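You operate a simulated robot arm through the tools that you are given. There is no shell and no other tool. Be economical: measure what you need, move in short steps, check, and stop when the job is done.

Carry out the task below with a simulated two-armed robot. There is one attempt and no reset: what you move stays moved.

TASK
Pick up the white duct with one hand, pass it to the other hand and put it on the table top beside the open-front bin. Put the white mallet on the aisle side of the sheet table away on the middle of the fit bench. Open the boxes drawer, put the small orange box from the inside of the boxes drawer on the table top before the teal fence, then shut the drawer. Close the cleats drawer. Put the short red channel on the clear end of the blank table. Fetch the white boot and set it on the top of the plain shut carton. Open the teal-handled drawer. Any order will do. Set down upright: white duct, white boot.

Only the result counts: the job must be done as asked and must still hold three seconds after the hand-in. Knocking over, shifting, dropping, spilling or breaking anything else fails it. Flat cloth is picked up by pressing the open fingertips on it (5 to 10 N) and closing them slowly along it; thin cloth reads only 2 to 8 mm in the jaws.

THE ROBOT
Two 7-joint arms with fingered hands on one trunk, on a base that drives. Base frame: it is fixed to the floor where the robot stands at the start and does not move with it; the origin is under the middle of the robot, x ahead of it, y to its left, z up; the surface under the hand at the start is at about z = 55. Readings come in cm, rad, newtons and seconds.
The left shoulder is at the start at [8.7, 17.3, 113.5], the right one opposite. With the tool pointing down near the work surface each hand reaches from about 10 to 70 cm from the robot's upright axis, wherever it stands, measured 20 degrees to its own side. Places, roughly: boxes drawer [-220, 90, 60]; clear end of the blank table [-440, -520, 80]; cleats drawer [-330, -20, 60]; middle of the fit bench [60, -600, 90]; short red channel (15x6x5 cm) [-670, -780, 90]; small orange box (8x10x7 cm) [-220, 80, 60]; table top before the teal fence (34x20 cm) [-310, 72, 80]; table top beside the open-front bin [-230, 70, 80]; teal-handled drawer [-640, -590, 80]; top of the plain shut carton [-550, -800, 40]; white boot (15x9x15 cm) [-670, -790, 170]; white duct (8x9x20 cm) [50, -10, 60]; white mallet (22x6x9 cm) [-230, -10, 80]. Payload 3.5 kg a hand.
The TCP of each hand is the grasp point between the finger pads, 3 cm short of the fingertips. In the tool frame z runs along the fingers and y along their closing line. The gripper opens to 10.4 cm. The gripper's body begins 3.5 cm behind the TCP. The gripper is a hand of 3 fingers: y runs from the thumb to the fingers, the wrist lies at [-1.5, -10.4, -17.8] in the tool frame, and closing takes about 1.5 s.
Orientation is that of the tool frame in the base frame, as a unit quaternion [w, x, y, z]. With the fingers straight down and the wrist toward the robot, the tool's x, y and z point along [0, 1, 0], [1, 0, 0] and [0, 0, -1] of the base frame.

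THE INTERFACE
- The arms move only by the tool step_arm. It takes "left_increments", "right_increments" or both (then of equal length, played together; a hand with none holds still); each is a list of rows, each a list of 7 numbers: the shift along the base's x, y, z in cm, then the turn, a rotation vector about the base's x, y, z in rad, then the gripper command, from -1 (shut) to 1 (fully open), values between in proportion. In form: [[x, y, z, ax, ay, az, claw], ...]. A call has 1 to 20 rows; each row is the pose to reach, as a shift and turn from the pose commanded when the call began. Each row takes 0.2 s and may step no farther than 5 cm and 0.15 rad from the row before; otherwise, or with a gripper value out of range, the whole call is refused. Where a pose cannot be reached the arm comes as near as it can. A force on the tool above 40 N (or 10 N above the force at the start of the call, whichever is more), or a blocked arm, ends the call early, and 0.2 s more pass. The fingers move at their own pace (about 7.2 cm/s each) and stop on an object; they squeeze with about 28 N. The grip force told is the motor's: it shows also when the fingers shut on nothing. Time passes only in rows, and 0.2 s behind the last, so rows that repeat a pose let the fingers close. It gives the time, the measured TCP pose, the force on the tool (base axes), the opening and the grip force at its end, in the units of the frame above (readings bear some noise), with the torque about the TCP (base axes, N m) and any sound that the robot's microphone picked up.
- Cameras (640 x 400 px; columns grow to the right, rows downward): "scene" is now at [17.09, -2.19, 127.86]; the picture's right is [-0.20, -0.98, 0.00], its down [-0.85, 0.17, -0.50] and it looks along [0.49, -0.10, -0.87] (base axes); focal length 264 px, centre (320, 200). "left" rides on the left gripper at [-6.4, -9.4, -11.7] in its tool frame; the picture's right is [-0.72, -0.33, 0.61], its down [0.64, -0.65, 0.40] and it looks along [0.27, 0.68, 0.68] (tool axes); focal length 238 px, centre (320, 200). "right" rides on the right gripper at [6.4, -9.4, -11.7] in its tool frame; the picture's right is [-0.72, 0.33, -0.61], its down [-0.64, -0.65, 0.40] and it looks along [-0.27, 0.68, 0.68] (tool axes); focal length 238 px, centre (320, 200). There is no depth. A picture from a camera that has moved, and an enlarged one, comes with that camera's place and axes in the base frame and with its lens. The place of the scene camera against the robot may be out by one fixed shift of up to 1.8 cm in any direction.
- snapshot(camera): a new picture of that camera. The clock stands still meanwhile.
- lift_body(by): slides the trunk up (or, below 0, down) by that many cm; the arms and the scene camera ride with it, the base frame stays. It gives what a move gives, with no picture.
- steer(legs): drives the robot by 1 to 6 legs, each [ahead, left, turn to the left] in cm, cm and rad, along the robot's own axes; the way and the turn of a leg run together, so that a leg with both is an arc; at most 150 cm and 3.142 rad a leg. The arms and the cameras ride along, it lands a little off, and it stops where it bumps. It gives what a move gives.
- hand_shape(shape, hand): the hand has 3 fingers and takes this shape, open, in about a second: jaw (thumb against the fingers, like two jaws); tri (thumb and two fingers); tip (a fingertip pinch); poke (one finger out to press); point (the index stretched); flat (the hand flat); cup (the hand cupped); fist (a fist). The gripper value then closes the fingers along that shape, each until it touches; the sizes above hold for jaw. It gives what a move gives, with no picture.
- turn_head(pan, tilt): turns the head with the scene camera to pan (to the left, within 1.501 rad either way) and tilt (down, from -0.506 to 1.204), counted from straight ahead of the robot. It gives what a move gives.
- zoom(camera, box): a new picture of the part [left, top, right, bottom] of that camera's present view, enlarged. The clock stands still meanwhile.
- job_done(): hands the job in; it is judged then, once.

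Work in short steps. Places have to be worked out from the pictures, the camera data and where the tool is seen: move nearer, look again, correct. Check each grasp and each placing, and mend what went wrong. You have 217 turns and 212 pictures in all, those below and enlarged ones among them. Open the grippers and draw the arms clear of the work before you hand the job in, unless the task says otherwise; then end with one line.

The tools are called after "Emit:" by a JSON object that holds its "op" and its "data". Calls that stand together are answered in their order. step_arm: Moves the arms, as the interface text tells. Its arguments: {"type":"object","properties":{"left_increments":{"type":"array","items":{"type":"array","items":{"type":"number"}}},"right_increments":{"type":"array","items":{"type":"array","items":{"type":"number"}}}},"required":[]} The other tools are called the same way: lift_body (by) slides the trunk up or down; hand_shape (shape, hand) gives the hand a shape; steer (legs) drives the base; turn_head (pan, tilt) turns the head that bears the scene camera; snapshot (camera) takes a picture; zoom (camera, box) takes an enlarged picture of a part of a camera's view; job_done () hands the job in.

At the start:

```text
time_s: 0.0
left_position: [39.31, 11.68, 89.06]
left_ee_rot: [-0.001, 0.707, 0.707, 0.0]
left_contact_force: [-0.2, -0.4, 0.3]
left_moment: [-0.01, -0.01, -0.01]
left_grip_width: 10.4
left_grip_force: 0.0
left_shape: jaw
right_position: [40.06, -23.53, 84.78]
right_ee_rot: [-0.001, 0.707, 0.707, -0.001]
right_contact_force: [0.5, 0.3, -0.4]
right_moment: [0.0, -0.02, 0.0]
right_grip_width: 10.37
right_grip_force: 0.0
right_shape: jaw
trunk travel left (down, up): [-23.3, 52.1]
robot x, y, heading: [-0.17, -0.12, 0.002]
head pan, tilt: [-0.202, 1.047]
```

scene: 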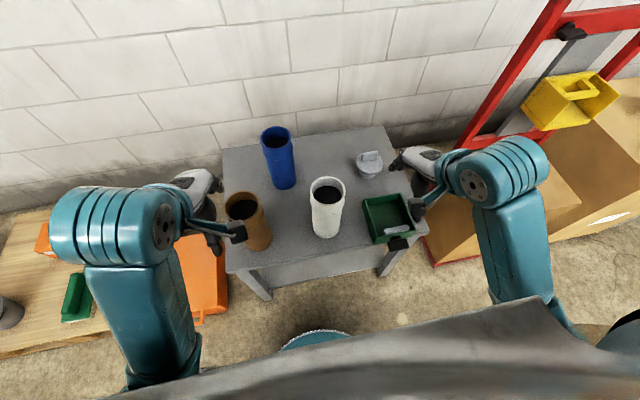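
right: 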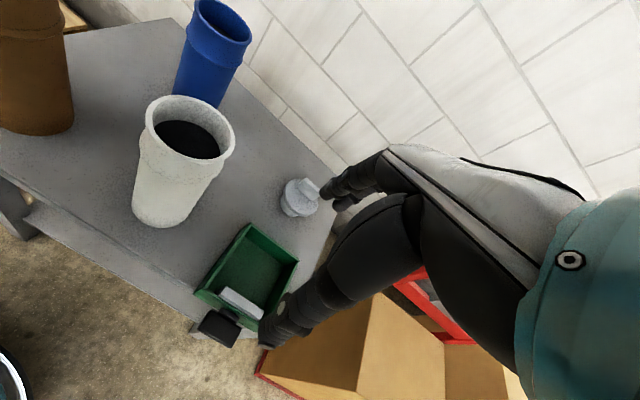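
left: 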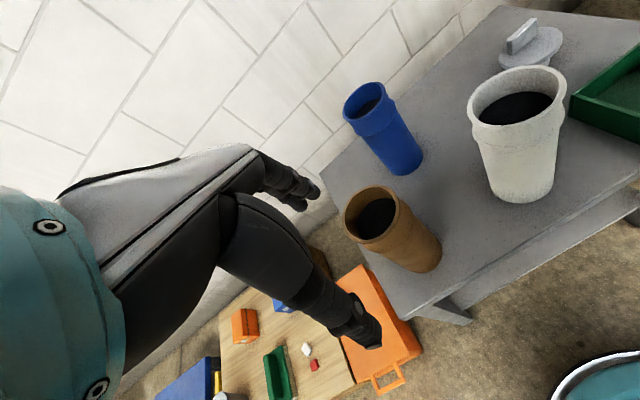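

I'll look closely at the duct first to judge its diameter and rim.

Emit:
{"op": "zoom", "data": {"camera": "scene", "box": [220, 120, 440, 260]}}

Emit:
{"op": "zoom", "data": {"camera": "right", "box": [80, 60, 320, 260]}}

```text
2.86 times, centred on (330, 190) of scene
camera zoom: at [17.09, -2.19, 127.86], right [-0.2, -0.98, 0.0], down [-0.85, 0.17, -0.5], along [0.49, -0.1, -0.87], focal length 756 px, centre (291, 229)
```

zoom: 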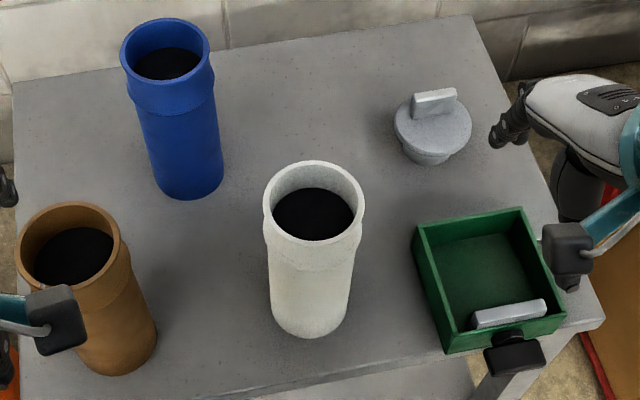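

```text
2.00 times, centred on (200, 160) of right
camera zoom: at [30.62, -17.14, 96.68], right [0.33, -0.72, 0.61], down [-0.65, -0.64, -0.4], along [0.68, -0.27, -0.68], focal length 477 px, centre (560, 280)
```

zoom: 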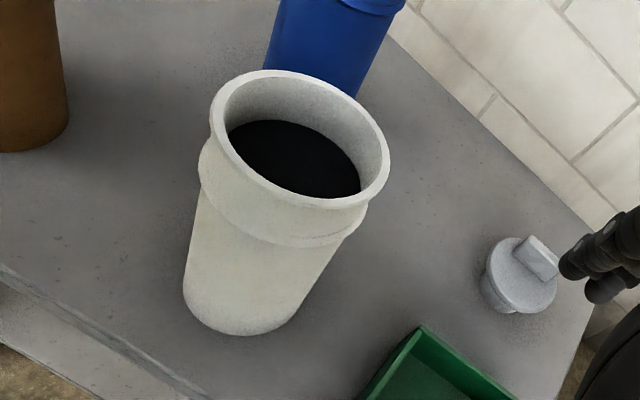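

Wrist cameras agree on duct axis at about (47.0, -9.6), top z≈75. I move the right hand above it and look.

Emit:
{"op": "step_arm", "data": {"right_increments": [[1.7, 3.5, 0.5, 0, 0, 0, 1], [3.4, 7, 1, 0, 0, 0, 1], [5.2, 10.5, 1, 0, 0, 0, 1], [6.9, 13.9, 1, 0, 0, 0, 1], [6.9, 13.9, 1, 0, 0, 0, 1]]}}

Emit:
{"op": "snapshot", "data": {"camera": "right"}}

Emit:
{"op": "snapshot", "data": {"camera": "left"}}

Emit:
{"op": "snapshot", "data": {"camera": "scene"}}

```text
time_s: 1.2
left_position: [39.21, 11.66, 88.85]
left_ee_rot: [0.0, 0.707, 0.707, 0.0]
left_contact_force: [0.7, 0.4, -0.4]
left_moment: [0.0, 0.03, 0.01]
left_grip_width: 10.35
left_grip_force: 0.1
left_shape: jaw
right_position: [47.0, -9.67, 85.91]
right_ee_rot: [-0.001, 0.708, 0.707, -0.001]
right_contact_force: [0.2, 0.5, -0.2]
right_moment: [0.0, -0.03, -0.01]
right_grip_width: 10.34
right_grip_force: 0.1
right_shape: jaw
trunk travel left (down, up): [-23.3, 52.1]
robot x, y, heading: [-0.11, -0.13, -0.0]
head pan, tilt: [-0.202, 1.047]
```

```text
206 pictures are left
camera right: at [37.52, -3.15, 97.75], right [0.33, -0.72, 0.61], down [-0.65, -0.64, -0.4], along [0.68, -0.27, -0.68], focal length 238 px, centre (320, 200)
```

right: 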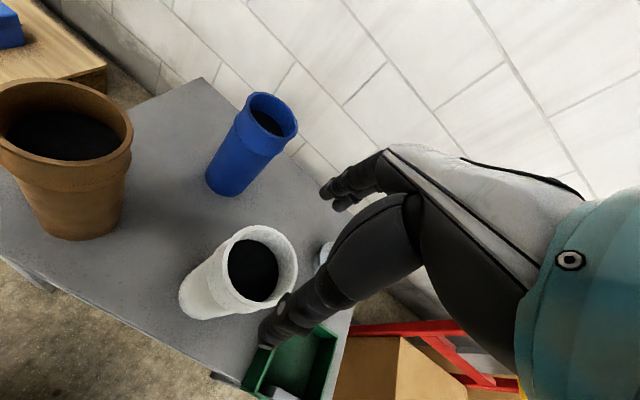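

```text
205 pictures are left
camera left: at [29.74, 5.42, 100.71], right [-0.33, -0.72, -0.61], down [-0.65, 0.64, -0.4], along [0.68, 0.27, -0.68], focal length 238 px, centre (320, 200)
```

left: 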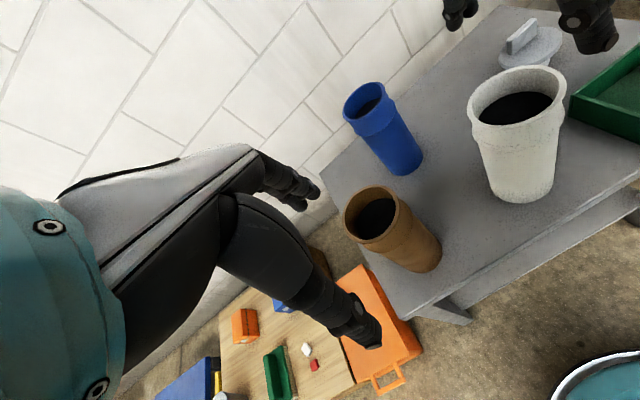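

```text
204 pictures are left
camera scene: at [17.08, -2.2, 127.86], right [-0.2, -0.98, 0.0], down [-0.85, 0.17, -0.5], along [0.49, -0.1, -0.87], focal length 264 px, centre (320, 200)
```

scene: 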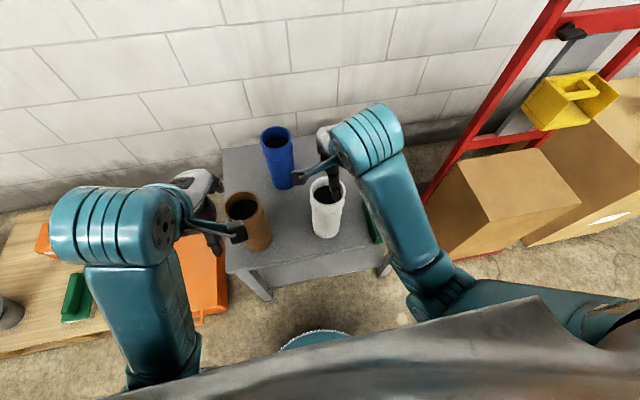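

Both wrist rays put the duct top at (46.8, -9.3, 75). Descend to just above, then check.

Emit:
{"op": "step_arm", "data": {"right_increments": [[-0.2, 0.3, -3, 0, 0, 0, 1], [-0.2, 0.3, -6.5, 0, 0, 0, 1], [-0.2, 0.3, -6.5, 0, 0, 0, 1]]}}

Emit:
{"op": "snapshot", "data": {"camera": "right"}}

Emit:
{"op": "zoom", "data": {"camera": "scene", "box": [260, 130, 400, 250]}}

```text
time_s: 2.0
left_position: [39.19, 11.83, 88.9]
left_ee_rot: [0.0, 0.707, 0.707, 0.0]
left_contact_force: [0.4, 0.2, -0.6]
left_moment: [-0.03, -0.05, -0.02]
left_grip_width: 10.36
left_grip_force: 0.1
left_shape: jaw
right_position: [46.74, -9.33, 79.25]
right_ee_rot: [-0.001, 0.707, 0.707, 0.0]
right_contact_force: [-0.4, 1.2, 0.2]
right_moment: [-0.04, 0.0, -0.02]
right_grip_width: 10.38
right_grip_force: 0.0
right_shape: jaw
trunk travel left (down, up): [-23.3, 52.1]
robot x, y, heading: [0.12, -0.18, -0.005]
head pan, tilt: [-0.202, 1.047]
```

```text
203 pictures are left
camera right: at [37.34, -2.95, 91.15], right [0.33, -0.72, 0.61], down [-0.65, -0.64, -0.4], along [0.68, -0.27, -0.68], focal length 238 px, centre (320, 200)
```

right: 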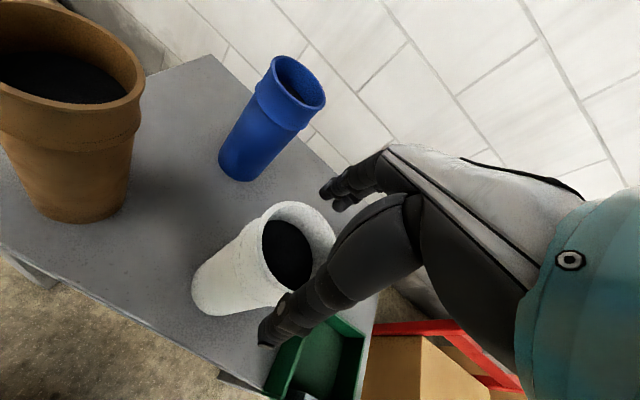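

```text
3.33 times, centred on (330, 190) of scene
camera zoom: at [17.09, -2.18, 127.86], right [-0.2, -0.98, 0.0], down [-0.85, 0.17, -0.5], along [0.49, -0.1, -0.87], focal length 882 px, centre (287, 233)
```

zoom: 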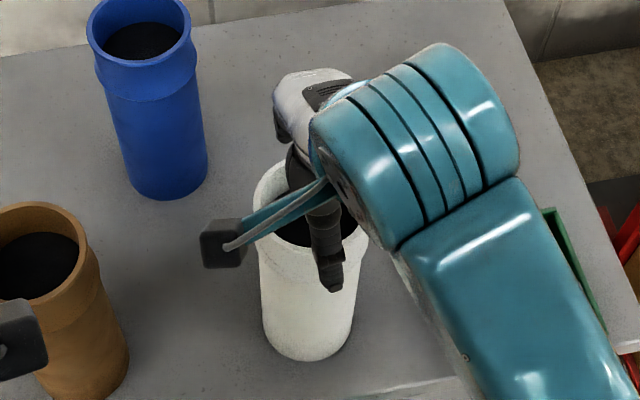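

Alignment looks consistent; descend with the fingers straddling the rim.

Emit:
{"op": "step_arm", "data": {"right_increments": [[0, 0, -2, 0, 0, 0, 1], [0, 0, -4, 0, 0, 0, 1], [0, 0, -6.2, 0, 0, 0, 1], [0, 0, -6.2, 0, 0, 0, 1]]}}

Emit:
{"op": "snapshot", "data": {"camera": "right"}}

Emit:
{"op": "snapshot", "data": {"camera": "left"}}

```text
time_s: 3.0
left_position: [39.21, 11.71, 88.94]
left_ee_rot: [0.001, 0.707, 0.707, 0.0]
left_contact_force: [-0.2, -0.2, -0.8]
left_moment: [-0.02, 0.02, 0.04]
left_grip_width: 10.38
left_grip_force: 0.1
left_shape: jaw
right_position: [46.69, -9.28, 73.25]
right_ee_rot: [0.0, 0.707, 0.707, 0.001]
right_contact_force: [1.0, 0.9, 4.2]
right_moment: [0.0, 0.0, -0.04]
right_grip_width: 10.36
right_grip_force: 0.0
right_shape: jaw
trunk travel left (down, up): [-23.3, 52.1]
robot x, y, heading: [-0.19, 0.3, -0.0]
head pan, tilt: [-0.202, 1.047]
```

```text
201 pictures are left
camera right: at [37.27, -2.91, 85.0], right [0.33, -0.72, 0.61], down [-0.65, -0.64, -0.4], along [0.68, -0.27, -0.68], focal length 238 px, centre (320, 200)
```

right: 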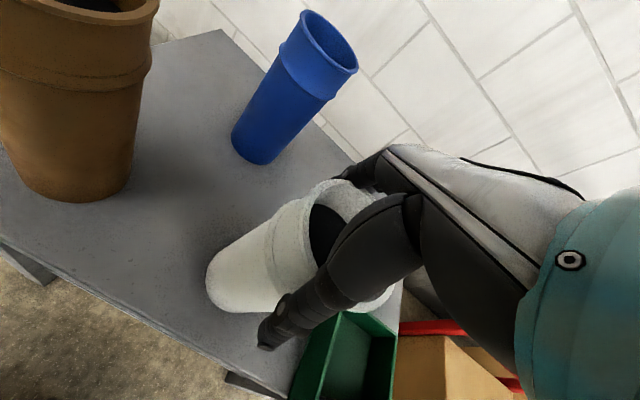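

```text
200 pictures are left
camera left: at [29.73, 5.44, 100.72], right [-0.33, -0.72, -0.61], down [-0.65, 0.64, -0.4], along [0.68, 0.27, -0.68], focal length 238 px, centre (320, 200)
```

left: 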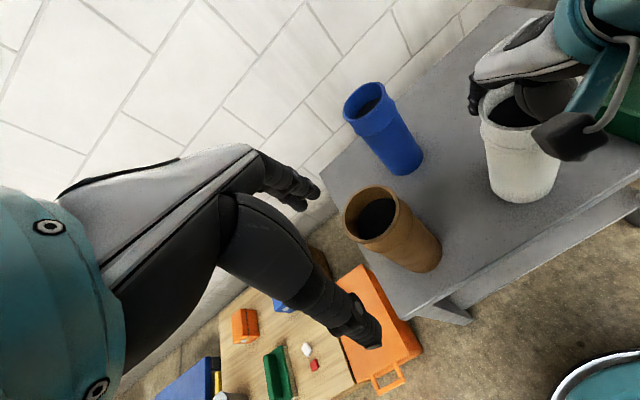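

Fingers straddle the rim. Close and lift a little.

Emit:
{"op": "step_arm", "data": {"right_increments": [[0, 0, 0, 0, 0, 0, -1], [0, 0, 0, 0, 0, 0, -1], [0, 0, 0, 0, 0, 0, -1], [0, 0, 0, 0, 0, 0, -1], [0, 0, 0, 0, 0, 0, -1], [0, 0, 0, 0, 0, 0, -1], [0, 0, 0, 0, 0, 0, -1], [0, 0, 0, 0, 0, 0, -1], [0, 0, 1.5, 0, 0, 0, -1], [0, 0, 3, 0, 0, 0, -1]]}}

Emit:
{"op": "snapshot", "data": {"camera": "left"}}

```text
time_s: 5.2
left_position: [39.15, 11.75, 89.12]
left_ee_rot: [0.0, 0.707, 0.707, 0.001]
left_contact_force: [0.3, -0.4, 0.0]
left_moment: [0.0, -0.02, 0.0]
left_grip_width: 10.36
left_grip_force: 0.1
left_shape: jaw
right_position: [46.67, -9.2, 76.17]
right_ee_rot: [-0.001, 0.707, 0.707, -0.001]
right_contact_force: [0.9, -0.5, -2.9]
right_moment: [0.05, 0.0, 0.0]
right_grip_width: 7.56
right_grip_force: 28.0
right_shape: jaw
trunk travel left (down, up): [-23.3, 52.1]
robot x, y, heading: [-0.09, -0.55, -0.003]
head pan, tilt: [-0.202, 1.047]
```

```text
199 pictures are left
camera left: at [29.75, 5.43, 100.7], right [-0.33, -0.72, -0.61], down [-0.65, 0.64, -0.4], along [0.68, 0.27, -0.68], focal length 238 px, centre (320, 200)
```

left: 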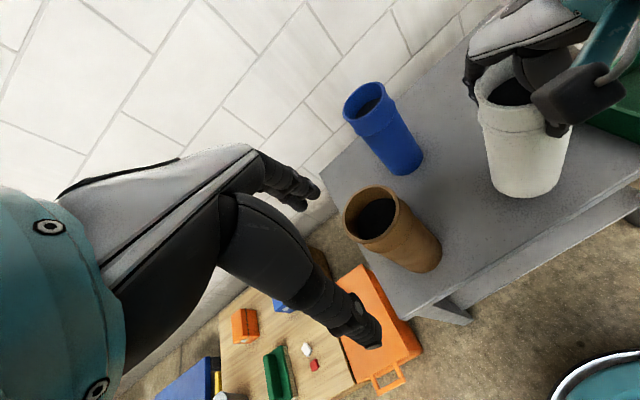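

The duct is held (7.6 cm, 28 N). Now lift it to about z=103 and turn the left hand horizontal with its fingers toward -y for the handover.

Emit:
{"op": "step_arm", "data": {"right_increments": [[0, 0, 4, 0, 0, 0, -1], [0, 0, 8, 0, 0, 0, -1], [0, 0, 12, 0, 0, 0, -1], [0.3, 0.8, 16, 0, 0, 0, -1], [0.6, 1.6, 20, 0, 0, 0, -1], [1, 2.4, 24, 0, 0, 0, -1], [1.3, 3.2, 26.8, 0, 0, 0, -1], [1.3, 3.2, 26.8, 0, 0, 0, -1], [1.3, 3.2, 26.8, 0, 0, 0, -1], [1.3, 3.2, 26.8, 0, 0, 0, -1], [1.3, 3.2, 26.8, 0, 0, 0, -1], [1.3, 3.2, 26.8, 0, 0, 0, -1]], "left_increments": [[0, 1, 0.5, -0.143, 0, 0, 1], [0, 2, 1, -0.286, 0, 0, 1], [0, 3, 1.5, -0.429, 0, 0, 1], [0, 4, 2, -0.571, 0, 0, 1], [0, 5, 2.5, -0.714, 0, 0, 1], [0, 6, 3, -0.857, 0, 0, 1], [0, 6, 3.5, -1.0, 0, 0, 1], [2, 5, 4, -1.142, 0, 0, 1], [4, 4, 4, -1.285, 0, 0, 1], [6, 3, 4, -1.428, 0, 0, 1], [8.8, 2, 4, -1.571, 0, 0, 1], [8.8, 2, 4, -1.571, 0, 0, 1]]}}

Emit:
{"op": "snapshot", "data": {"camera": "left"}}

Emit:
{"op": "snapshot", "data": {"camera": "scene"}}

```text
time_s: 7.8
left_position: [47.97, 13.71, 92.99]
left_ee_rot: [-0.5, -0.499, -0.499, 0.501]
left_contact_force: [0.6, 0.9, 0.5]
left_moment: [0.02, 0.01, -0.01]
left_grip_width: 10.37
left_grip_force: 0.2
left_shape: jaw
left hand out of reach, approached as far as the arm can: row 1, 2, 3, 4, 5
right_position: [51.99, -6.78, 97.64]
right_ee_rot: [0.008, 0.712, 0.702, -0.004]
right_contact_force: [-0.5, 0.0, -3.0]
right_moment: [0.03, 0.04, -0.01]
right_grip_width: 7.52
right_grip_force: 27.9
right_shape: jaw
right hand out of reach, approached as far as the arm can: row 5, 6, 7, 8, 9, 10, 11, 12
trunk travel left (down, up): [-23.3, 52.1]
robot x, y, heading: [0.02, 0.12, -0.002]
head pan, tilt: [-0.202, 1.047]
```

```text
198 pictures are left
camera left: at [38.52, 25.47, 99.38], right [-0.33, -0.61, 0.72], down [-0.65, -0.41, -0.64], along [0.68, -0.68, -0.27], focal length 238 px, centre (320, 200)
```

left: 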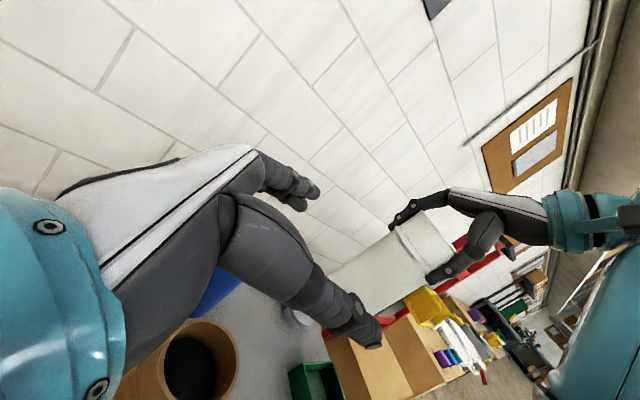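

```text
197 pictures are left
camera scene: at [17.1, -2.19, 127.86], right [-0.2, -0.98, 0.0], down [-0.85, 0.17, -0.5], along [0.49, -0.1, -0.87], focal length 264 px, centre (320, 200)
```

scene: 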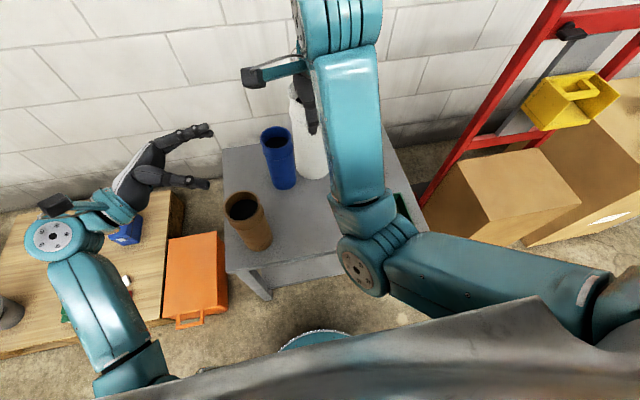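

Right hand stopped at its height limit (52, -6.8, 97.6), duct bottom near z=79. I bring the left hand to the same x, 10 cm lower, and approach partway.

Emit:
{"op": "step_arm", "data": {"left_increments": [[2, 0, -2.7, 0, 0, 0, 1], [4, 0, -5.4, 0, 0, 0, 1], [4, -4, -5.4, 0, 0, 0, 1], [4, -8, -5.4, 0, 0, 0, 1], [4, -8, -5.4, 0, 0, 0, 1]]}}

Emit:
{"op": "snapshot", "data": {"camera": "left"}}

Emit:
{"op": "snapshot", "data": {"camera": "scene"}}

```text
time_s: 9.0
left_position: [52.11, 5.63, 87.51]
left_ee_rot: [0.499, 0.501, 0.5, -0.5]
left_contact_force: [-0.6, -1.2, -0.2]
left_moment: [0.01, -0.02, 0.0]
left_grip_width: 10.37
left_grip_force: 0.0
left_shape: jaw
right_position: [51.95, -6.64, 97.62]
right_ee_rot: [0.008, 0.711, 0.703, -0.003]
right_contact_force: [0.1, 0.4, -3.3]
right_moment: [0.03, 0.02, -0.03]
right_grip_width: 7.5
right_grip_force: 28.3
right_shape: jaw
trunk travel left (down, up): [-23.3, 52.1]
robot x, y, heading: [0.42, -0.21, 0.006]
head pan, tilt: [-0.202, 1.047]
```

```text
196 pictures are left
camera left: at [42.59, 17.41, 93.92], right [-0.33, -0.61, 0.72], down [-0.65, -0.4, -0.64], along [0.68, -0.68, -0.27], focal length 238 px, centre (320, 200)
```

left: 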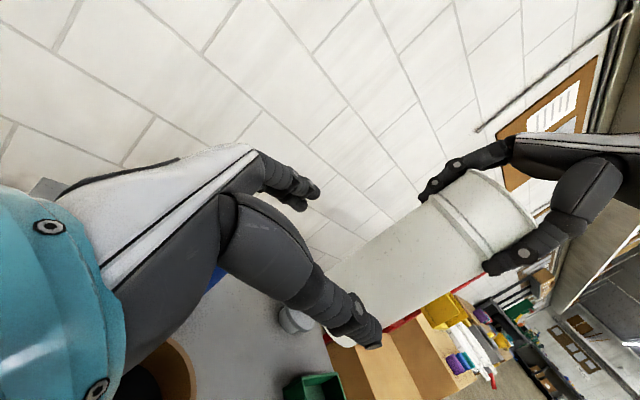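

```text
195 pictures are left
camera scene: at [17.11, -2.18, 127.85], right [-0.2, -0.98, 0.0], down [-0.85, 0.17, -0.5], along [0.49, -0.1, -0.87], focal length 264 px, centre (320, 200)
```

scene: 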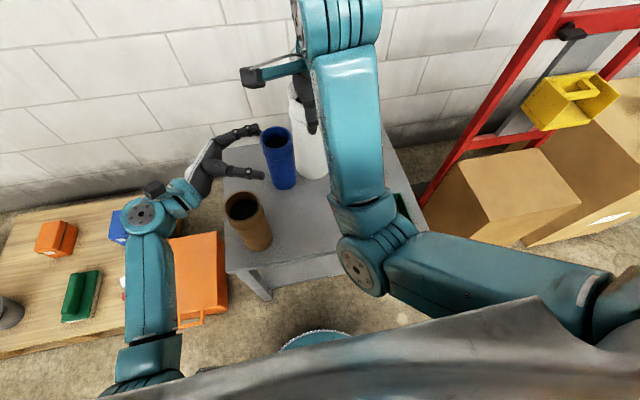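

Alignment looks right. Advance so the duct sits between the left fingers.

Emit:
{"op": "step_arm", "data": {"left_increments": [[0, -4, 0, 0, 0, 0, 1], [0, -8, 0, 0, 0, 0, 1], [0, -10.5, 0, 0, 0, 0, 1], [0, -12, 0, 0, 0, 0, 1], [0, -12, 0, 0, 0, 0, 1]]}}

Emit:
{"op": "snapshot", "data": {"camera": "left"}}

```text
time_s: 10.2
left_position: [52.12, -6.25, 87.62]
left_ee_rot: [0.5, 0.5, 0.5, -0.5]
left_contact_force: [-0.9, -0.3, 0.2]
left_moment: [0.02, -0.02, -0.05]
left_grip_width: 10.37
left_grip_force: 0.1
left_shape: jaw
right_position: [51.99, -6.63, 97.69]
right_ee_rot: [0.009, 0.711, 0.703, -0.004]
right_contact_force: [0.4, -0.5, -3.4]
right_moment: [0.01, -0.02, 0.0]
right_grip_width: 7.52
right_grip_force: 27.9
right_shape: jaw
trunk travel left (down, up): [-23.3, 52.1]
robot x, y, heading: [-0.11, 0.15, -0.001]
head pan, tilt: [-0.202, 1.047]
```

```text
194 pictures are left
camera left: at [42.56, 5.48, 93.95], right [-0.33, -0.61, 0.72], down [-0.65, -0.4, -0.64], along [0.68, -0.68, -0.27], focal length 238 px, centre (320, 200)
```

left: 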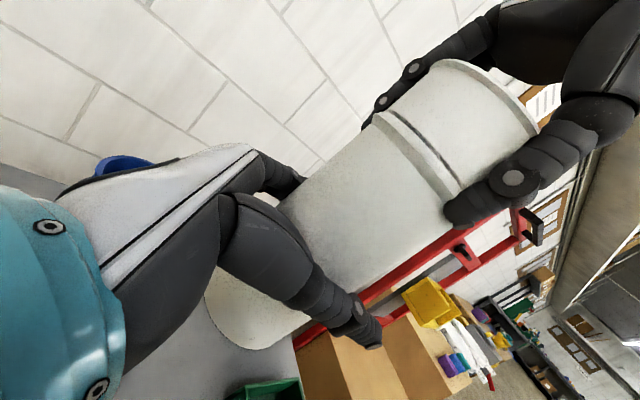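

Good. Close the left hand on it, then open the right hand.

Emit:
{"op": "step_arm", "data": {"left_increments": [[0, 0, 0, 0, 0, 0, -1], [0, 0, 0, 0, 0, 0, -1], [0, 0, 0, 0, 0, 0, -1], [0, 0, 0, 0, 0, 0, -1], [0, 0, 0, 0, 0, 0, -1], [0, 0, 0, 0, 0, 0, -1], [0, 0, 0, 0, 0, 0, -1], [0, 0, 0, 0, 0, 0, -1], [0, 0, 0, 0, 0, 0, -1]]}}

Emit:
{"op": "snapshot", "data": {"camera": "left"}}

```text
time_s: 12.2
left_position: [52.08, -6.21, 87.53]
left_ee_rot: [0.5, 0.5, 0.501, -0.499]
left_contact_force: [0.6, -0.9, 0.5]
left_moment: [0.03, -0.03, -0.08]
left_grip_width: 6.74
left_grip_force: 28.0
left_shape: jaw
right_position: [51.9, -6.61, 97.8]
right_ee_rot: [0.007, 0.711, 0.703, -0.003]
right_contact_force: [-2.0, 1.0, -3.1]
right_moment: [0.15, 0.08, 0.02]
right_grip_width: 7.49
right_grip_force: 27.5
right_shape: jaw
trunk travel left (down, up): [-23.3, 52.1]
robot x, y, heading: [0.13, -0.16, -0.003]
head pan, tilt: [-0.202, 1.047]
```

```text
193 pictures are left
camera left: at [42.56, 5.51, 93.95], right [-0.33, -0.61, 0.72], down [-0.65, -0.4, -0.64], along [0.68, -0.68, -0.27], focal length 238 px, centre (320, 200)
```

left: 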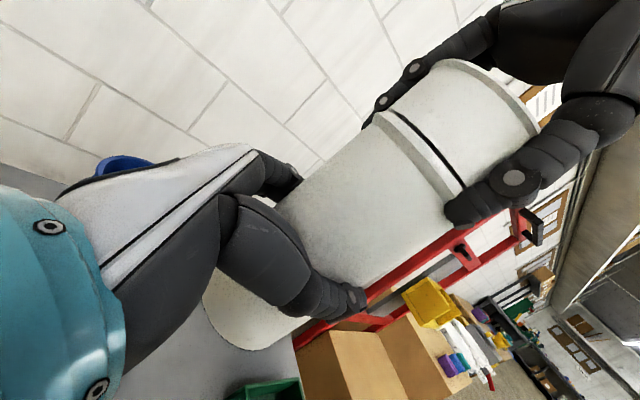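

Left grip is firm (6.7 cm, 28 N). Open the right hand in place, then slide it out sideways toward -y.

Emit:
{"op": "step_arm", "data": {"right_increments": [[3.5, -0.7, -3.0, 0, 0, 0, -1], [3.9, -0.7, -5.2, 0, 0, 0, 1], [3.9, -0.7, -5.2, 0, 0, 0, 1], [3.9, -0.7, -5.2, 0, 0, 0, 1], [3.9, -0.7, -5.2, 0, 0, 0, 1], [3.9, -0.7, -5.2, 0, 0, 0, 1], [3.9, -0.7, -5.2, 0, 0, 0, 1], [3.9, -4, -5.2, 0, 0, 0, 1], [3.9, -8, -5.2, 0, 0, 0, 1], [3.9, -12, -5.2, 0, 0, 0, 1], [2, -16, -5.2, 0, 0, 0, 1]]}}

Emit:
{"op": "snapshot", "data": {"camera": "left"}}

Emit:
{"op": "snapshot", "data": {"camera": "scene"}}

```text
time_s: 12.6
left_position: [52.13, -5.9, 86.02]
left_ee_rot: [0.491, 0.498, 0.514, -0.498]
left_contact_force: [11.1, -1.1, -13.0]
left_moment: [0.26, 1.01, 0.07]
left_grip_width: 6.62
left_grip_force: 28.0
left_shape: jaw
right_position: [54.97, -6.78, 95.2]
right_ee_rot: [0.006, 0.707, 0.708, 0.001]
right_contact_force: [-10.6, 2.4, 13.2]
right_moment: [0.08, 0.37, -0.03]
right_grip_width: 8.53
right_grip_force: 0.0
right_shape: jaw
trunk travel left (down, up): [-23.3, 52.1]
robot x, y, heading: [-0.02, -0.0, 0.001]
head pan, tilt: [-0.202, 1.047]
stopped in row 2 (left hand): the force on the tool passed its limit at 43 N (the readings are from after the stop); the commanded pose is now the measured one
```

```text
192 pictures are left
camera left: at [42.65, 5.7, 92.96], right [-0.3, -0.63, 0.71], down [-0.66, -0.4, -0.64], along [0.68, -0.67, -0.3], focal length 238 px, centre (320, 200)
```

left: 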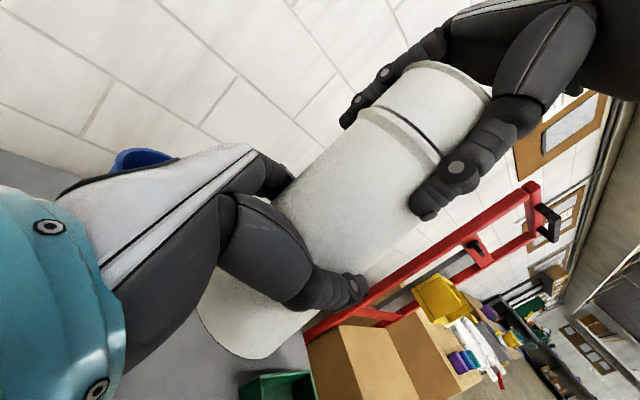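

```text
191 pictures are left
camera scene: at [17.09, -2.17, 127.86], right [-0.2, -0.98, 0.0], down [-0.85, 0.17, -0.5], along [0.49, -0.1, -0.87], focal length 264 px, centre (320, 200)
```

scene: 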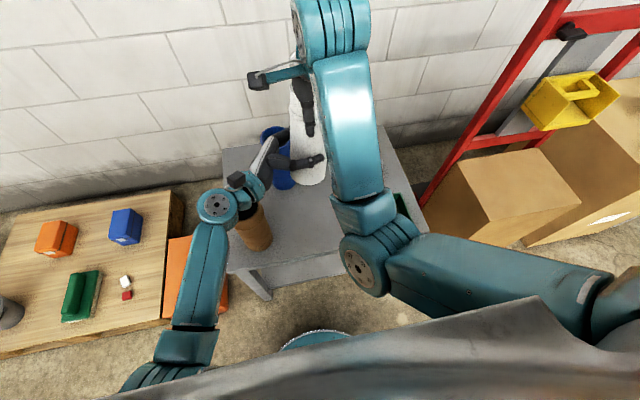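

The right hand pushed the duct by 2–3 cm since its command had been clamped; both hands still hold. Now just open the right fully in place.

Emit:
{"op": "step_arm", "data": {"right_increments": [[0, 0, 0, 0, 0, 0, 1], [0, 0, 0, 0, 0, 0, 1], [0, 0, 0, 0, 0, 0, 1], [0, 0, 0, 0, 0, 0, 1], [0, 0, 0, 0, 0, 0, 1]]}}

Emit:
{"op": "snapshot", "data": {"camera": "left"}}

Emit:
{"op": "snapshot", "data": {"camera": "right"}}

```text
time_s: 13.8
left_position: [52.05, -5.9, 86.39]
left_ee_rot: [0.491, 0.498, 0.511, -0.499]
left_contact_force: [6.3, -1.7, -14.9]
left_moment: [0.28, 1.02, 0.02]
left_grip_width: 6.55
left_grip_force: 28.5
left_shape: jaw
right_position: [54.81, -6.72, 95.11]
right_ee_rot: [0.004, 0.708, 0.707, 0.001]
right_contact_force: [-5.5, 1.5, 15.7]
right_moment: [0.0, 0.01, -0.04]
right_grip_width: 10.39
right_grip_force: 0.2
right_shape: jaw
trunk travel left (down, up): [-23.3, 52.1]
robot x, y, heading: [0.24, -0.34, -0.002]
head pan, tilt: [-0.202, 1.047]
```

```text
190 pictures are left
camera left: at [42.62, 5.62, 93.13], right [-0.31, -0.63, 0.71], down [-0.66, -0.4, -0.64], along [0.68, -0.67, -0.29], focal length 238 px, centre (320, 200)
```

left: 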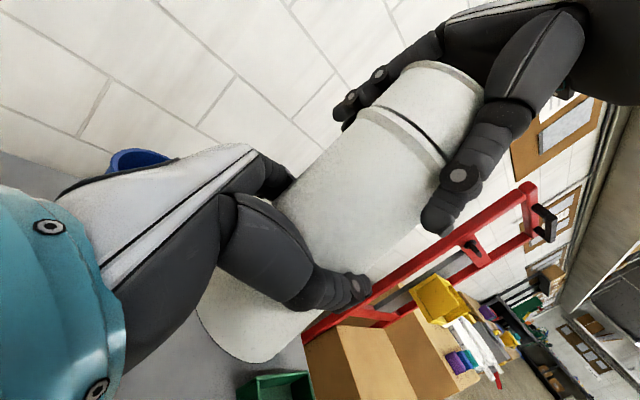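

```text
189 pictures are left
camera right: at [45.35, -0.28, 106.85], right [0.32, -0.72, 0.62], down [-0.65, -0.64, -0.4], along [0.69, -0.27, -0.67], focal length 238 px, centre (320, 200)
```

right: 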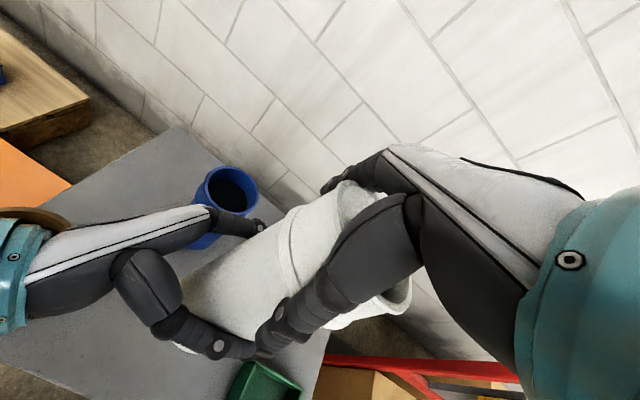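

Palm is pressing the rim (15 N). Lower the left hand by 2 cm to relieve it, then slide the right out to -y.

Emit:
{"op": "step_arm", "data": {"left_increments": [[0.3, 0, -1, 0, 0, 0, -1], [0.5, 0, -2, 0, 0, 0, -1], [0.5, 0, -2, 0, 0, 0, -1]]}}

Emit:
{"op": "step_arm", "data": {"right_increments": [[0, -2, 0, 0, 0, 0, 1], [0, -5, 0, 0, 0, 0, 1], [0, -8, 0, 0, 0, 0, 1], [0, -12, 0, 0, 0, 0, 1], [0, -16, 0, 0, 0, 0, 1]]}}

Emit:
{"op": "snapshot", "data": {"camera": "left"}}

Emit:
{"op": "snapshot", "data": {"camera": "scene"}}

```text
time_s: 14.6
left_position: [52.45, -6.03, 84.62]
left_ee_rot: [0.494, 0.498, 0.509, -0.498]
left_contact_force: [1.6, 0.1, 0.0]
left_moment: [0.07, 0.26, 0.0]
left_grip_width: 6.63
left_grip_force: 28.2
left_shape: jaw
right_position: [54.88, -6.75, 95.05]
right_ee_rot: [0.004, 0.707, 0.707, -0.001]
right_contact_force: [-2.1, 0.1, -0.4]
right_moment: [0.01, -0.05, -0.02]
right_grip_width: 10.37
right_grip_force: 0.1
right_shape: jaw
trunk travel left (down, up): [-23.3, 52.1]
robot x, y, heading: [-0.24, -0.35, 0.003]
head pan, tilt: [-0.202, 1.047]
```

```text
time_s: 15.8
left_position: [52.5, -5.93, 84.48]
left_ee_rot: [0.493, 0.499, 0.51, -0.498]
left_contact_force: [0.1, 0.0, 0.0]
left_moment: [0.01, 0.03, -0.03]
left_grip_width: 6.64
left_grip_force: 28.2
left_shape: jaw
right_position: [54.77, -22.75, 95.3]
right_ee_rot: [0.004, 0.707, 0.707, 0.001]
right_contact_force: [-0.6, -0.3, -0.2]
right_moment: [-0.04, 0.02, -0.02]
right_grip_width: 10.39
right_grip_force: 0.1
right_shape: jaw
trunk travel left (down, up): [-23.3, 52.1]
robot x, y, heading: [-0.05, -0.17, -0.002]
head pan, tilt: [-0.202, 1.047]
```

```text
188 pictures are left
camera left: at [43.07, 5.59, 91.21], right [-0.31, -0.63, 0.71], down [-0.66, -0.4, -0.64], along [0.68, -0.67, -0.29], focal length 238 px, centre (320, 200)
```

left: 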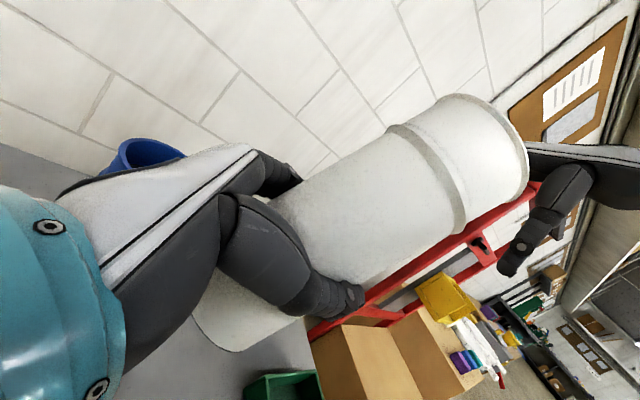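

```text
187 pictures are left
camera scene: at [17.11, -2.23, 127.85], right [-0.2, -0.98, 0.0], down [-0.85, 0.18, -0.5], along [0.49, -0.1, -0.87], focal length 264 px, centre (320, 200)
```

scene: 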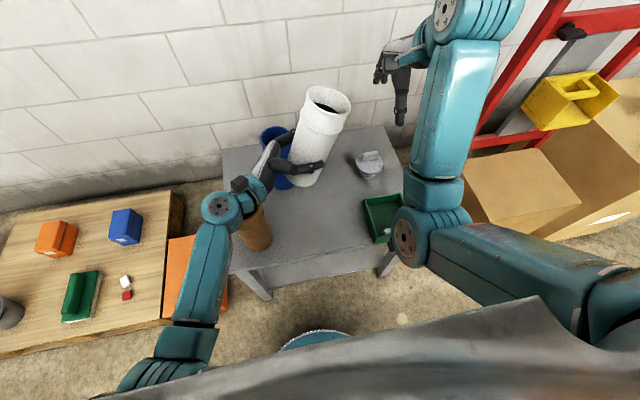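

Handover succeeded. Raise the trunk, then look round before driving toward the tables behind.

Emit:
{"op": "lift_body", "data": {"by": 20}}

Emit:
{"op": "turn_head", "data": {"pan": 1.5, "tilt": 0.5}}

Emit:
{"op": "snapshot", "data": {"camera": "scene"}}

Emit:
{"op": "turn_head", "data": {"pan": -1.5, "tilt": 0.5}}

Emit:
{"op": "snapshot", "data": {"camera": "scene"}}

```text
time_s: 18.0
left_position: [52.63, -5.97, 104.51]
left_ee_rot: [0.493, 0.498, 0.51, -0.499]
left_contact_force: [-0.1, 0.2, -4.1]
left_moment: [0.02, -0.01, -0.02]
left_grip_width: 6.62
left_grip_force: 28.1
left_shape: jaw
right_position: [54.93, -22.73, 115.05]
right_ee_rot: [0.003, 0.707, 0.707, 0.0]
right_contact_force: [-0.2, 0.6, -0.2]
right_moment: [-0.02, -0.01, 0.03]
right_grip_width: 10.4
right_grip_force: 0.1
right_shape: jaw
trunk travel left (down, up): [-43.3, 32.1]
robot x, y, heading: [-0.2, 0.0, -0.001]
head pan, tilt: [-0.202, 1.047]
```

```text
time_s: 19.8
left_position: [52.55, -6.0, 104.44]
left_ee_rot: [0.494, 0.498, 0.51, -0.498]
left_contact_force: [0.2, 0.4, -3.8]
left_moment: [0.03, 0.0, -0.03]
left_grip_width: 6.62
left_grip_force: 27.9
left_shape: jaw
right_position: [54.83, -22.69, 115.17]
right_ee_rot: [0.004, 0.707, 0.707, 0.0]
right_contact_force: [-0.4, -0.3, -1.0]
right_moment: [-0.02, 0.02, -0.01]
right_grip_width: 10.38
right_grip_force: 0.0
right_shape: jaw
trunk travel left (down, up): [-43.3, 32.1]
robot x, y, heading: [-0.23, -0.3, -0.003]
head pan, tilt: [1.499, 0.499]
```

```text
186 pictures are left
camera scene: at [4.69, 8.23, 152.58], right [1.0, -0.07, 0.0], down [-0.03, -0.48, -0.88], along [0.06, 0.88, -0.48], focal length 264 px, centre (320, 200)
```

scene: 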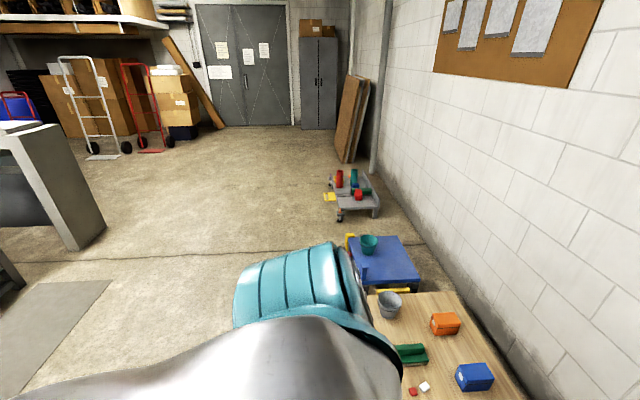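

```text
time_s: 22.4
left_position: [52.67, -6.03, 104.41]
left_ee_rot: [0.493, 0.499, 0.509, -0.498]
left_contact_force: [-0.1, 0.2, -3.2]
left_moment: [0.02, 0.0, -0.02]
left_grip_width: 6.6
left_grip_force: 27.6
left_shape: jaw
right_position: [54.82, -22.8, 115.04]
right_ee_rot: [0.003, 0.708, 0.707, 0.0]
right_contact_force: [0.6, -0.4, 0.2]
right_moment: [-0.03, 0.01, 0.0]
right_grip_width: 10.38
right_grip_force: 0.1
right_shape: jaw
trunk travel left (down, up): [-43.3, 32.1]
robot x, y, heading: [0.0, 0.52, 0.001]
head pan, tilt: [-1.499, 0.499]
```

```text
185 pictures are left
camera scene: at [4.68, -9.92, 152.59], right [-1.0, -0.07, 0.0], down [-0.03, 0.48, -0.88], along [0.06, -0.88, -0.48], focal length 264 px, centre (320, 200)
```

scene: 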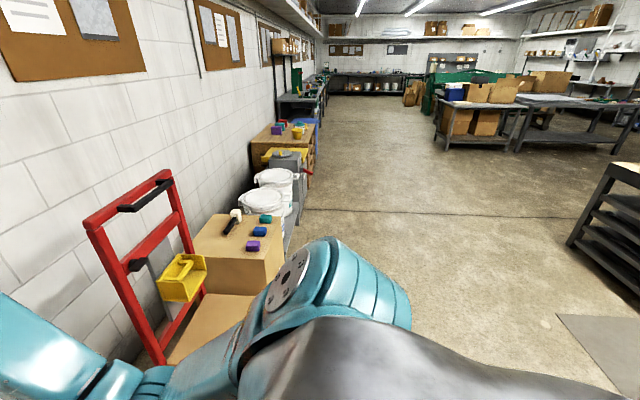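

Free floor behind until the tables at x≈-200. Back up 65 cm and turn around, then look ahead.

Emit:
{"op": "steer", "data": {"legs": [[-65, 0, 0], [0, 0, 3.14]]}}

Emit:
{"op": "turn_head", "data": {"pan": 0, "tilt": 0.45}}

Emit:
{"op": "snapshot", "data": {"camera": "scene"}}

```text
time_s: 33.3
left_position: [-117.41, 5.63, 104.33]
left_ee_rot: [-0.497, 0.511, -0.497, -0.496]
left_contact_force: [0.0, -0.3, -2.6]
left_moment: [-0.03, -0.03, -0.02]
left_grip_width: 6.59
left_grip_force: 28.2
left_shape: jaw
right_position: [-119.72, 22.27, 115.14]
right_ee_rot: [0.0, 0.71, -0.705, -0.003]
right_contact_force: [0.0, -0.2, 0.2]
right_moment: [-0.01, -0.02, 0.0]
right_grip_width: 10.4
right_grip_force: 0.1
right_shape: jaw
trunk travel left (down, up): [-43.3, 32.1]
robot x, y, heading: [-64.71, 0.18, -3.138]
head pan, tilt: [-1.499, 0.499]
```

```text
time_s: 34.9
left_position: [-117.47, 5.53, 104.33]
left_ee_rot: [-0.496, 0.511, -0.498, -0.495]
left_contact_force: [-0.1, 0.3, -3.1]
left_moment: [-0.07, -0.01, -0.02]
left_grip_width: 6.56
left_grip_force: 28.1
left_shape: jaw
right_position: [-119.71, 22.31, 115.08]
right_ee_rot: [0.001, 0.71, -0.704, -0.004]
right_contact_force: [0.1, 0.1, -0.8]
right_moment: [-0.02, 0.01, 0.02]
right_grip_width: 10.39
right_grip_force: 0.0
right_shape: jaw
trunk travel left (down, up): [-43.3, 32.1]
robot x, y, heading: [-64.84, 0.05, -3.131]
head pan, tilt: [0.0, 0.45]
```

```text
184 pictures are left
camera scene: at [-76.27, -0.91, 153.03], right [-0.01, 1.0, 0.0], down [0.44, 0.0, -0.9], along [-0.9, -0.01, -0.44], focal length 264 px, centre (320, 200)
```

scene: 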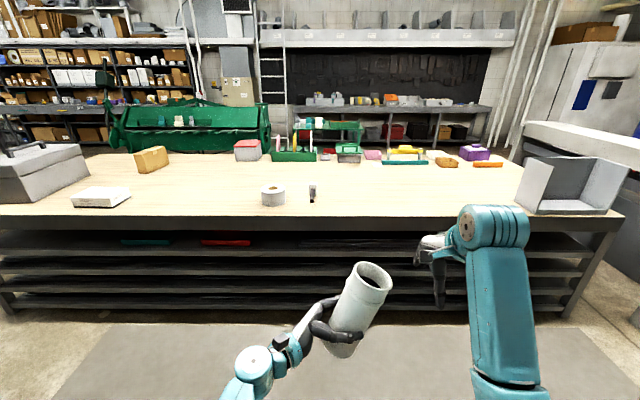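

The big sheet table is ahead. Zoom in to identify the mallet, bin, fence and drawers.

Emit:
{"op": "zoom", "data": {"camera": "scene", "box": [220, 110, 430, 240]}}

Emit:
{"op": "zoom", "data": {"camera": "scene", "box": [330, 120, 640, 320]}}

Emit:
{"op": "zoom", "data": {"camera": "scene", "box": [0, 120, 310, 320]}}

```text
3.05 times, centred on (325, 175) of scene
camera zoom: at [-76.27, -0.91, 153.03], right [-0.01, 1.0, 0.0], down [0.44, 0.0, -0.9], along [-0.9, -0.01, -0.44], focal length 806 px, centre (305, 276)
```

zoom: 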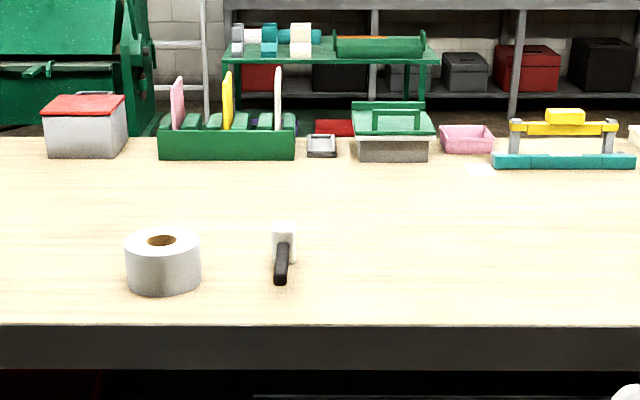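

```text
2.00 times, centred on (485, 220) of scene
camera zoom: at [-76.27, -0.91, 153.03], right [-0.01, 1.0, 0.0], down [0.44, 0.0, -0.9], along [-0.9, -0.01, -0.44], focal length 529 px, centre (-10, 160)
```

zoom: 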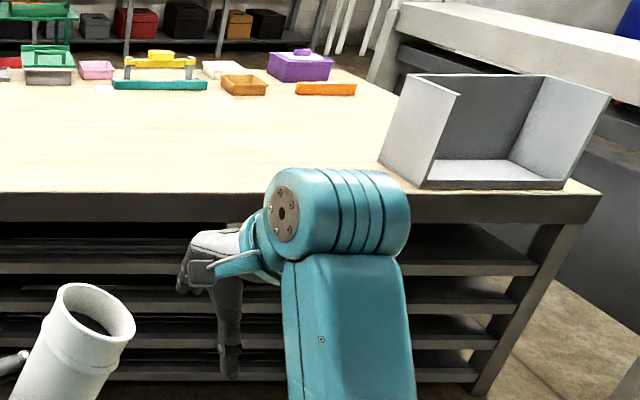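

```text
2.00 times, centred on (155, 220) of scene
camera zoom: at [-76.27, -0.91, 153.03], right [-0.01, 1.0, 0.0], down [0.44, 0.0, -0.9], along [-0.9, -0.01, -0.44], focal length 529 px, centre (650, 160)
```

zoom: 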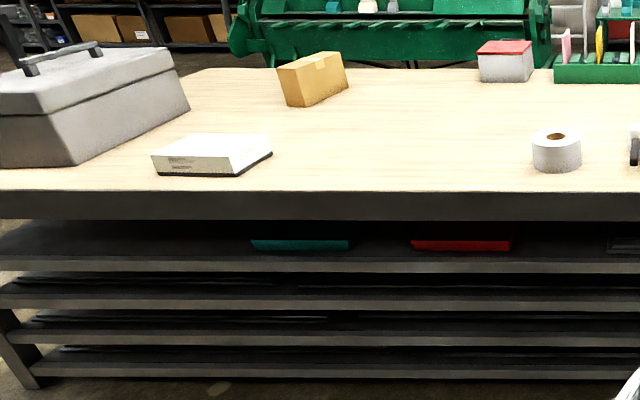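

Mallet at (-236,-8), bin front-left corner about (-209,122), fence bar near (-301,71). Retract the right hand a bit and drive to stand before (-230,74).

Emit:
{"op": "step_arm", "data": {"right_increments": [[4, 0, 0, 0, 0, 0, 1], [8, 0, 0, 0, 0, 0, 1], [12, 0, -1, 0, 0, 0, 1], [16, 0, -2, 0, 0, 0, 1]]}}

Emit:
{"op": "steer", "data": {"legs": [[0, -68, 0], [70, 0, 0]]}}

Emit:
{"op": "turn_head", "data": {"pan": 0, "tilt": 0.8}}

Emit:
{"op": "snapshot", "data": {"camera": "scene"}}

```text
time_s: 36.1
left_position: [-117.35, 5.48, 104.34]
left_ee_rot: [-0.498, 0.511, -0.497, -0.494]
left_contact_force: [-0.9, -0.4, -3.6]
left_moment: [-0.04, -0.02, 0.03]
left_grip_width: 6.59
left_grip_force: 27.8
left_shape: jaw
right_position: [-107.18, 26.92, 116.47]
right_ee_rot: [0.011, -0.685, 0.725, 0.072]
right_contact_force: [-1.0, -0.6, 0.3]
right_moment: [-0.01, -0.01, -0.01]
right_grip_width: 10.39
right_grip_force: 0.0
right_shape: jaw
right hand out of reach, approached as far as the arm can: row 4
trunk travel left (down, up): [-43.3, 32.1]
robot x, y, heading: [-64.96, 0.04, -3.136]
head pan, tilt: [0.0, 0.45]
stopped in row 4 (right hand): the arm was blocked; the commanded pose is now the measured one
```

```text
time_s: 43.3
left_position: [-187.99, 72.84, 104.46]
left_ee_rot: [-0.497, 0.512, -0.496, -0.495]
left_contact_force: [-0.1, 0.3, -3.4]
left_moment: [-0.03, -0.05, -0.01]
left_grip_width: 6.58
left_grip_force: 27.9
left_shape: jaw
right_position: [-177.84, 94.05, 116.42]
right_ee_rot: [0.014, -0.686, 0.724, 0.071]
right_contact_force: [0.6, -0.9, -0.2]
right_moment: [0.0, -0.01, 0.02]
right_grip_width: 10.39
right_grip_force: 0.1
right_shape: jaw
trunk travel left (down, up): [-43.3, 32.1]
robot x, y, heading: [-135.4, 67.46, -3.136]
head pan, tilt: [0.0, 0.45]
```

```text
time_s: 44.1
left_position: [-187.97, 72.91, 104.45]
left_ee_rot: [-0.497, 0.512, -0.497, -0.494]
left_contact_force: [0.6, -0.9, -2.6]
left_moment: [-0.06, -0.02, 0.0]
left_grip_width: 6.55
left_grip_force: 27.9
left_shape: jaw
right_position: [-177.78, 94.09, 116.48]
right_ee_rot: [0.014, -0.684, 0.726, 0.072]
right_contact_force: [0.0, -0.3, 0.8]
right_moment: [0.01, -0.01, 0.02]
right_grip_width: 10.38
right_grip_force: 0.0
right_shape: jaw
trunk travel left (down, up): [-43.3, 32.1]
robot x, y, heading: [-135.3, 67.28, -3.143]
head pan, tilt: [0.0, 0.799]
```

```text
180 pictures are left
camera scene: at [-145.74, 66.3, 150.0], right [-0.01, 1.0, 0.0], down [0.72, 0.0, -0.7], along [-0.7, 0.0, -0.72], focal length 264 px, centre (320, 200)
```

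scene: 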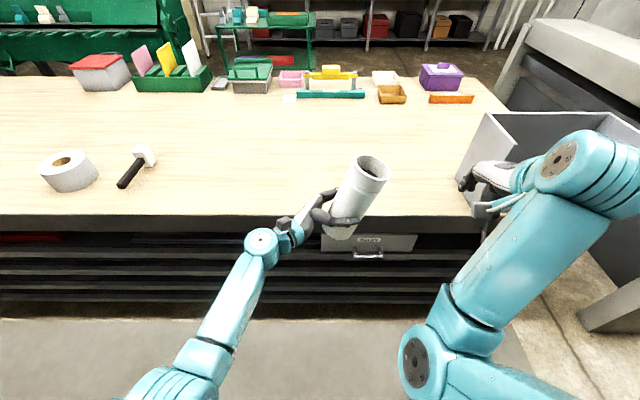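

The duct pivoted in the grip: it leans ~0.27 rad to the robot's right. I'll drive closer, then let the table press it upright as it touches.

Emit:
{"op": "steer", "data": {"legs": [[32, 0, 0]]}}

Emit:
{"op": "snapshot", "data": {"camera": "scene"}}

Emit:
{"op": "snapshot", "data": {"camera": "left"}}

Emit:
{"op": "snapshot", "data": {"camera": "right"}}

```text
time_s: 46.3
left_position: [-220.2, 72.81, 104.44]
left_ee_rot: [-0.498, 0.51, -0.499, -0.493]
left_contact_force: [0.0, -0.1, -3.1]
left_moment: [-0.02, -0.01, -0.04]
left_grip_width: 6.57
left_grip_force: 28.5
left_shape: jaw
right_position: [-209.82, 94.18, 116.4]
right_ee_rot: [0.014, -0.683, 0.727, 0.072]
right_contact_force: [-0.8, -0.1, 0.4]
right_moment: [0.01, 0.01, 0.01]
right_grip_width: 10.4
right_grip_force: 0.1
right_shape: jaw
trunk travel left (down, up): [-43.3, 32.1]
robot x, y, heading: [-167.5, 67.08, -3.134]
head pan, tilt: [0.0, 0.799]
```

```text
179 pictures are left
camera scene: at [-177.84, 66.18, 149.98], right [0.0, 1.0, 0.0], down [0.72, 0.0, -0.7], along [-0.7, 0.0, -0.72], focal length 264 px, centre (320, 200)
```

scene: 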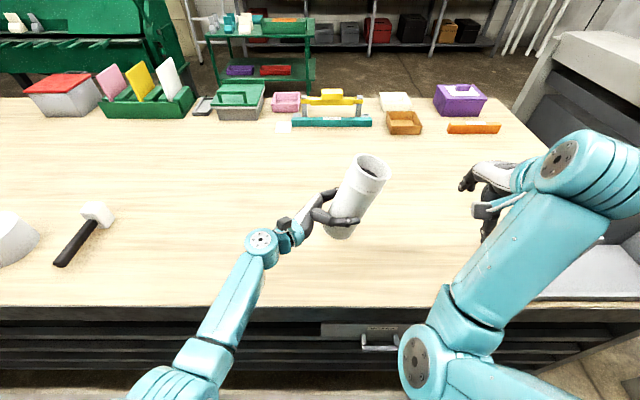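

```text
178 pictures are left
camera left: at [-210.73, 61.39, 111.17], right [0.31, 0.63, 0.71], down [0.66, 0.4, -0.64], along [-0.68, 0.67, -0.29], focal length 238 px, centre (320, 200)
```

left: 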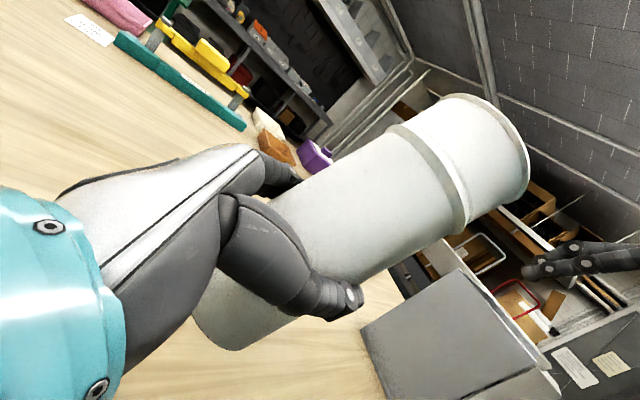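

```text
177 pictures are left
camera right: at [-199.93, 85.86, 126.5], right [-0.23, 0.65, 0.72], down [0.66, 0.65, -0.38], along [-0.72, 0.39, -0.58], focal length 238 px, centre (320, 200)
```

right: 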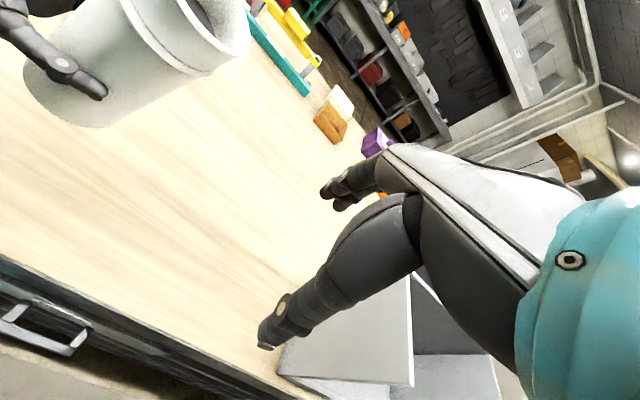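

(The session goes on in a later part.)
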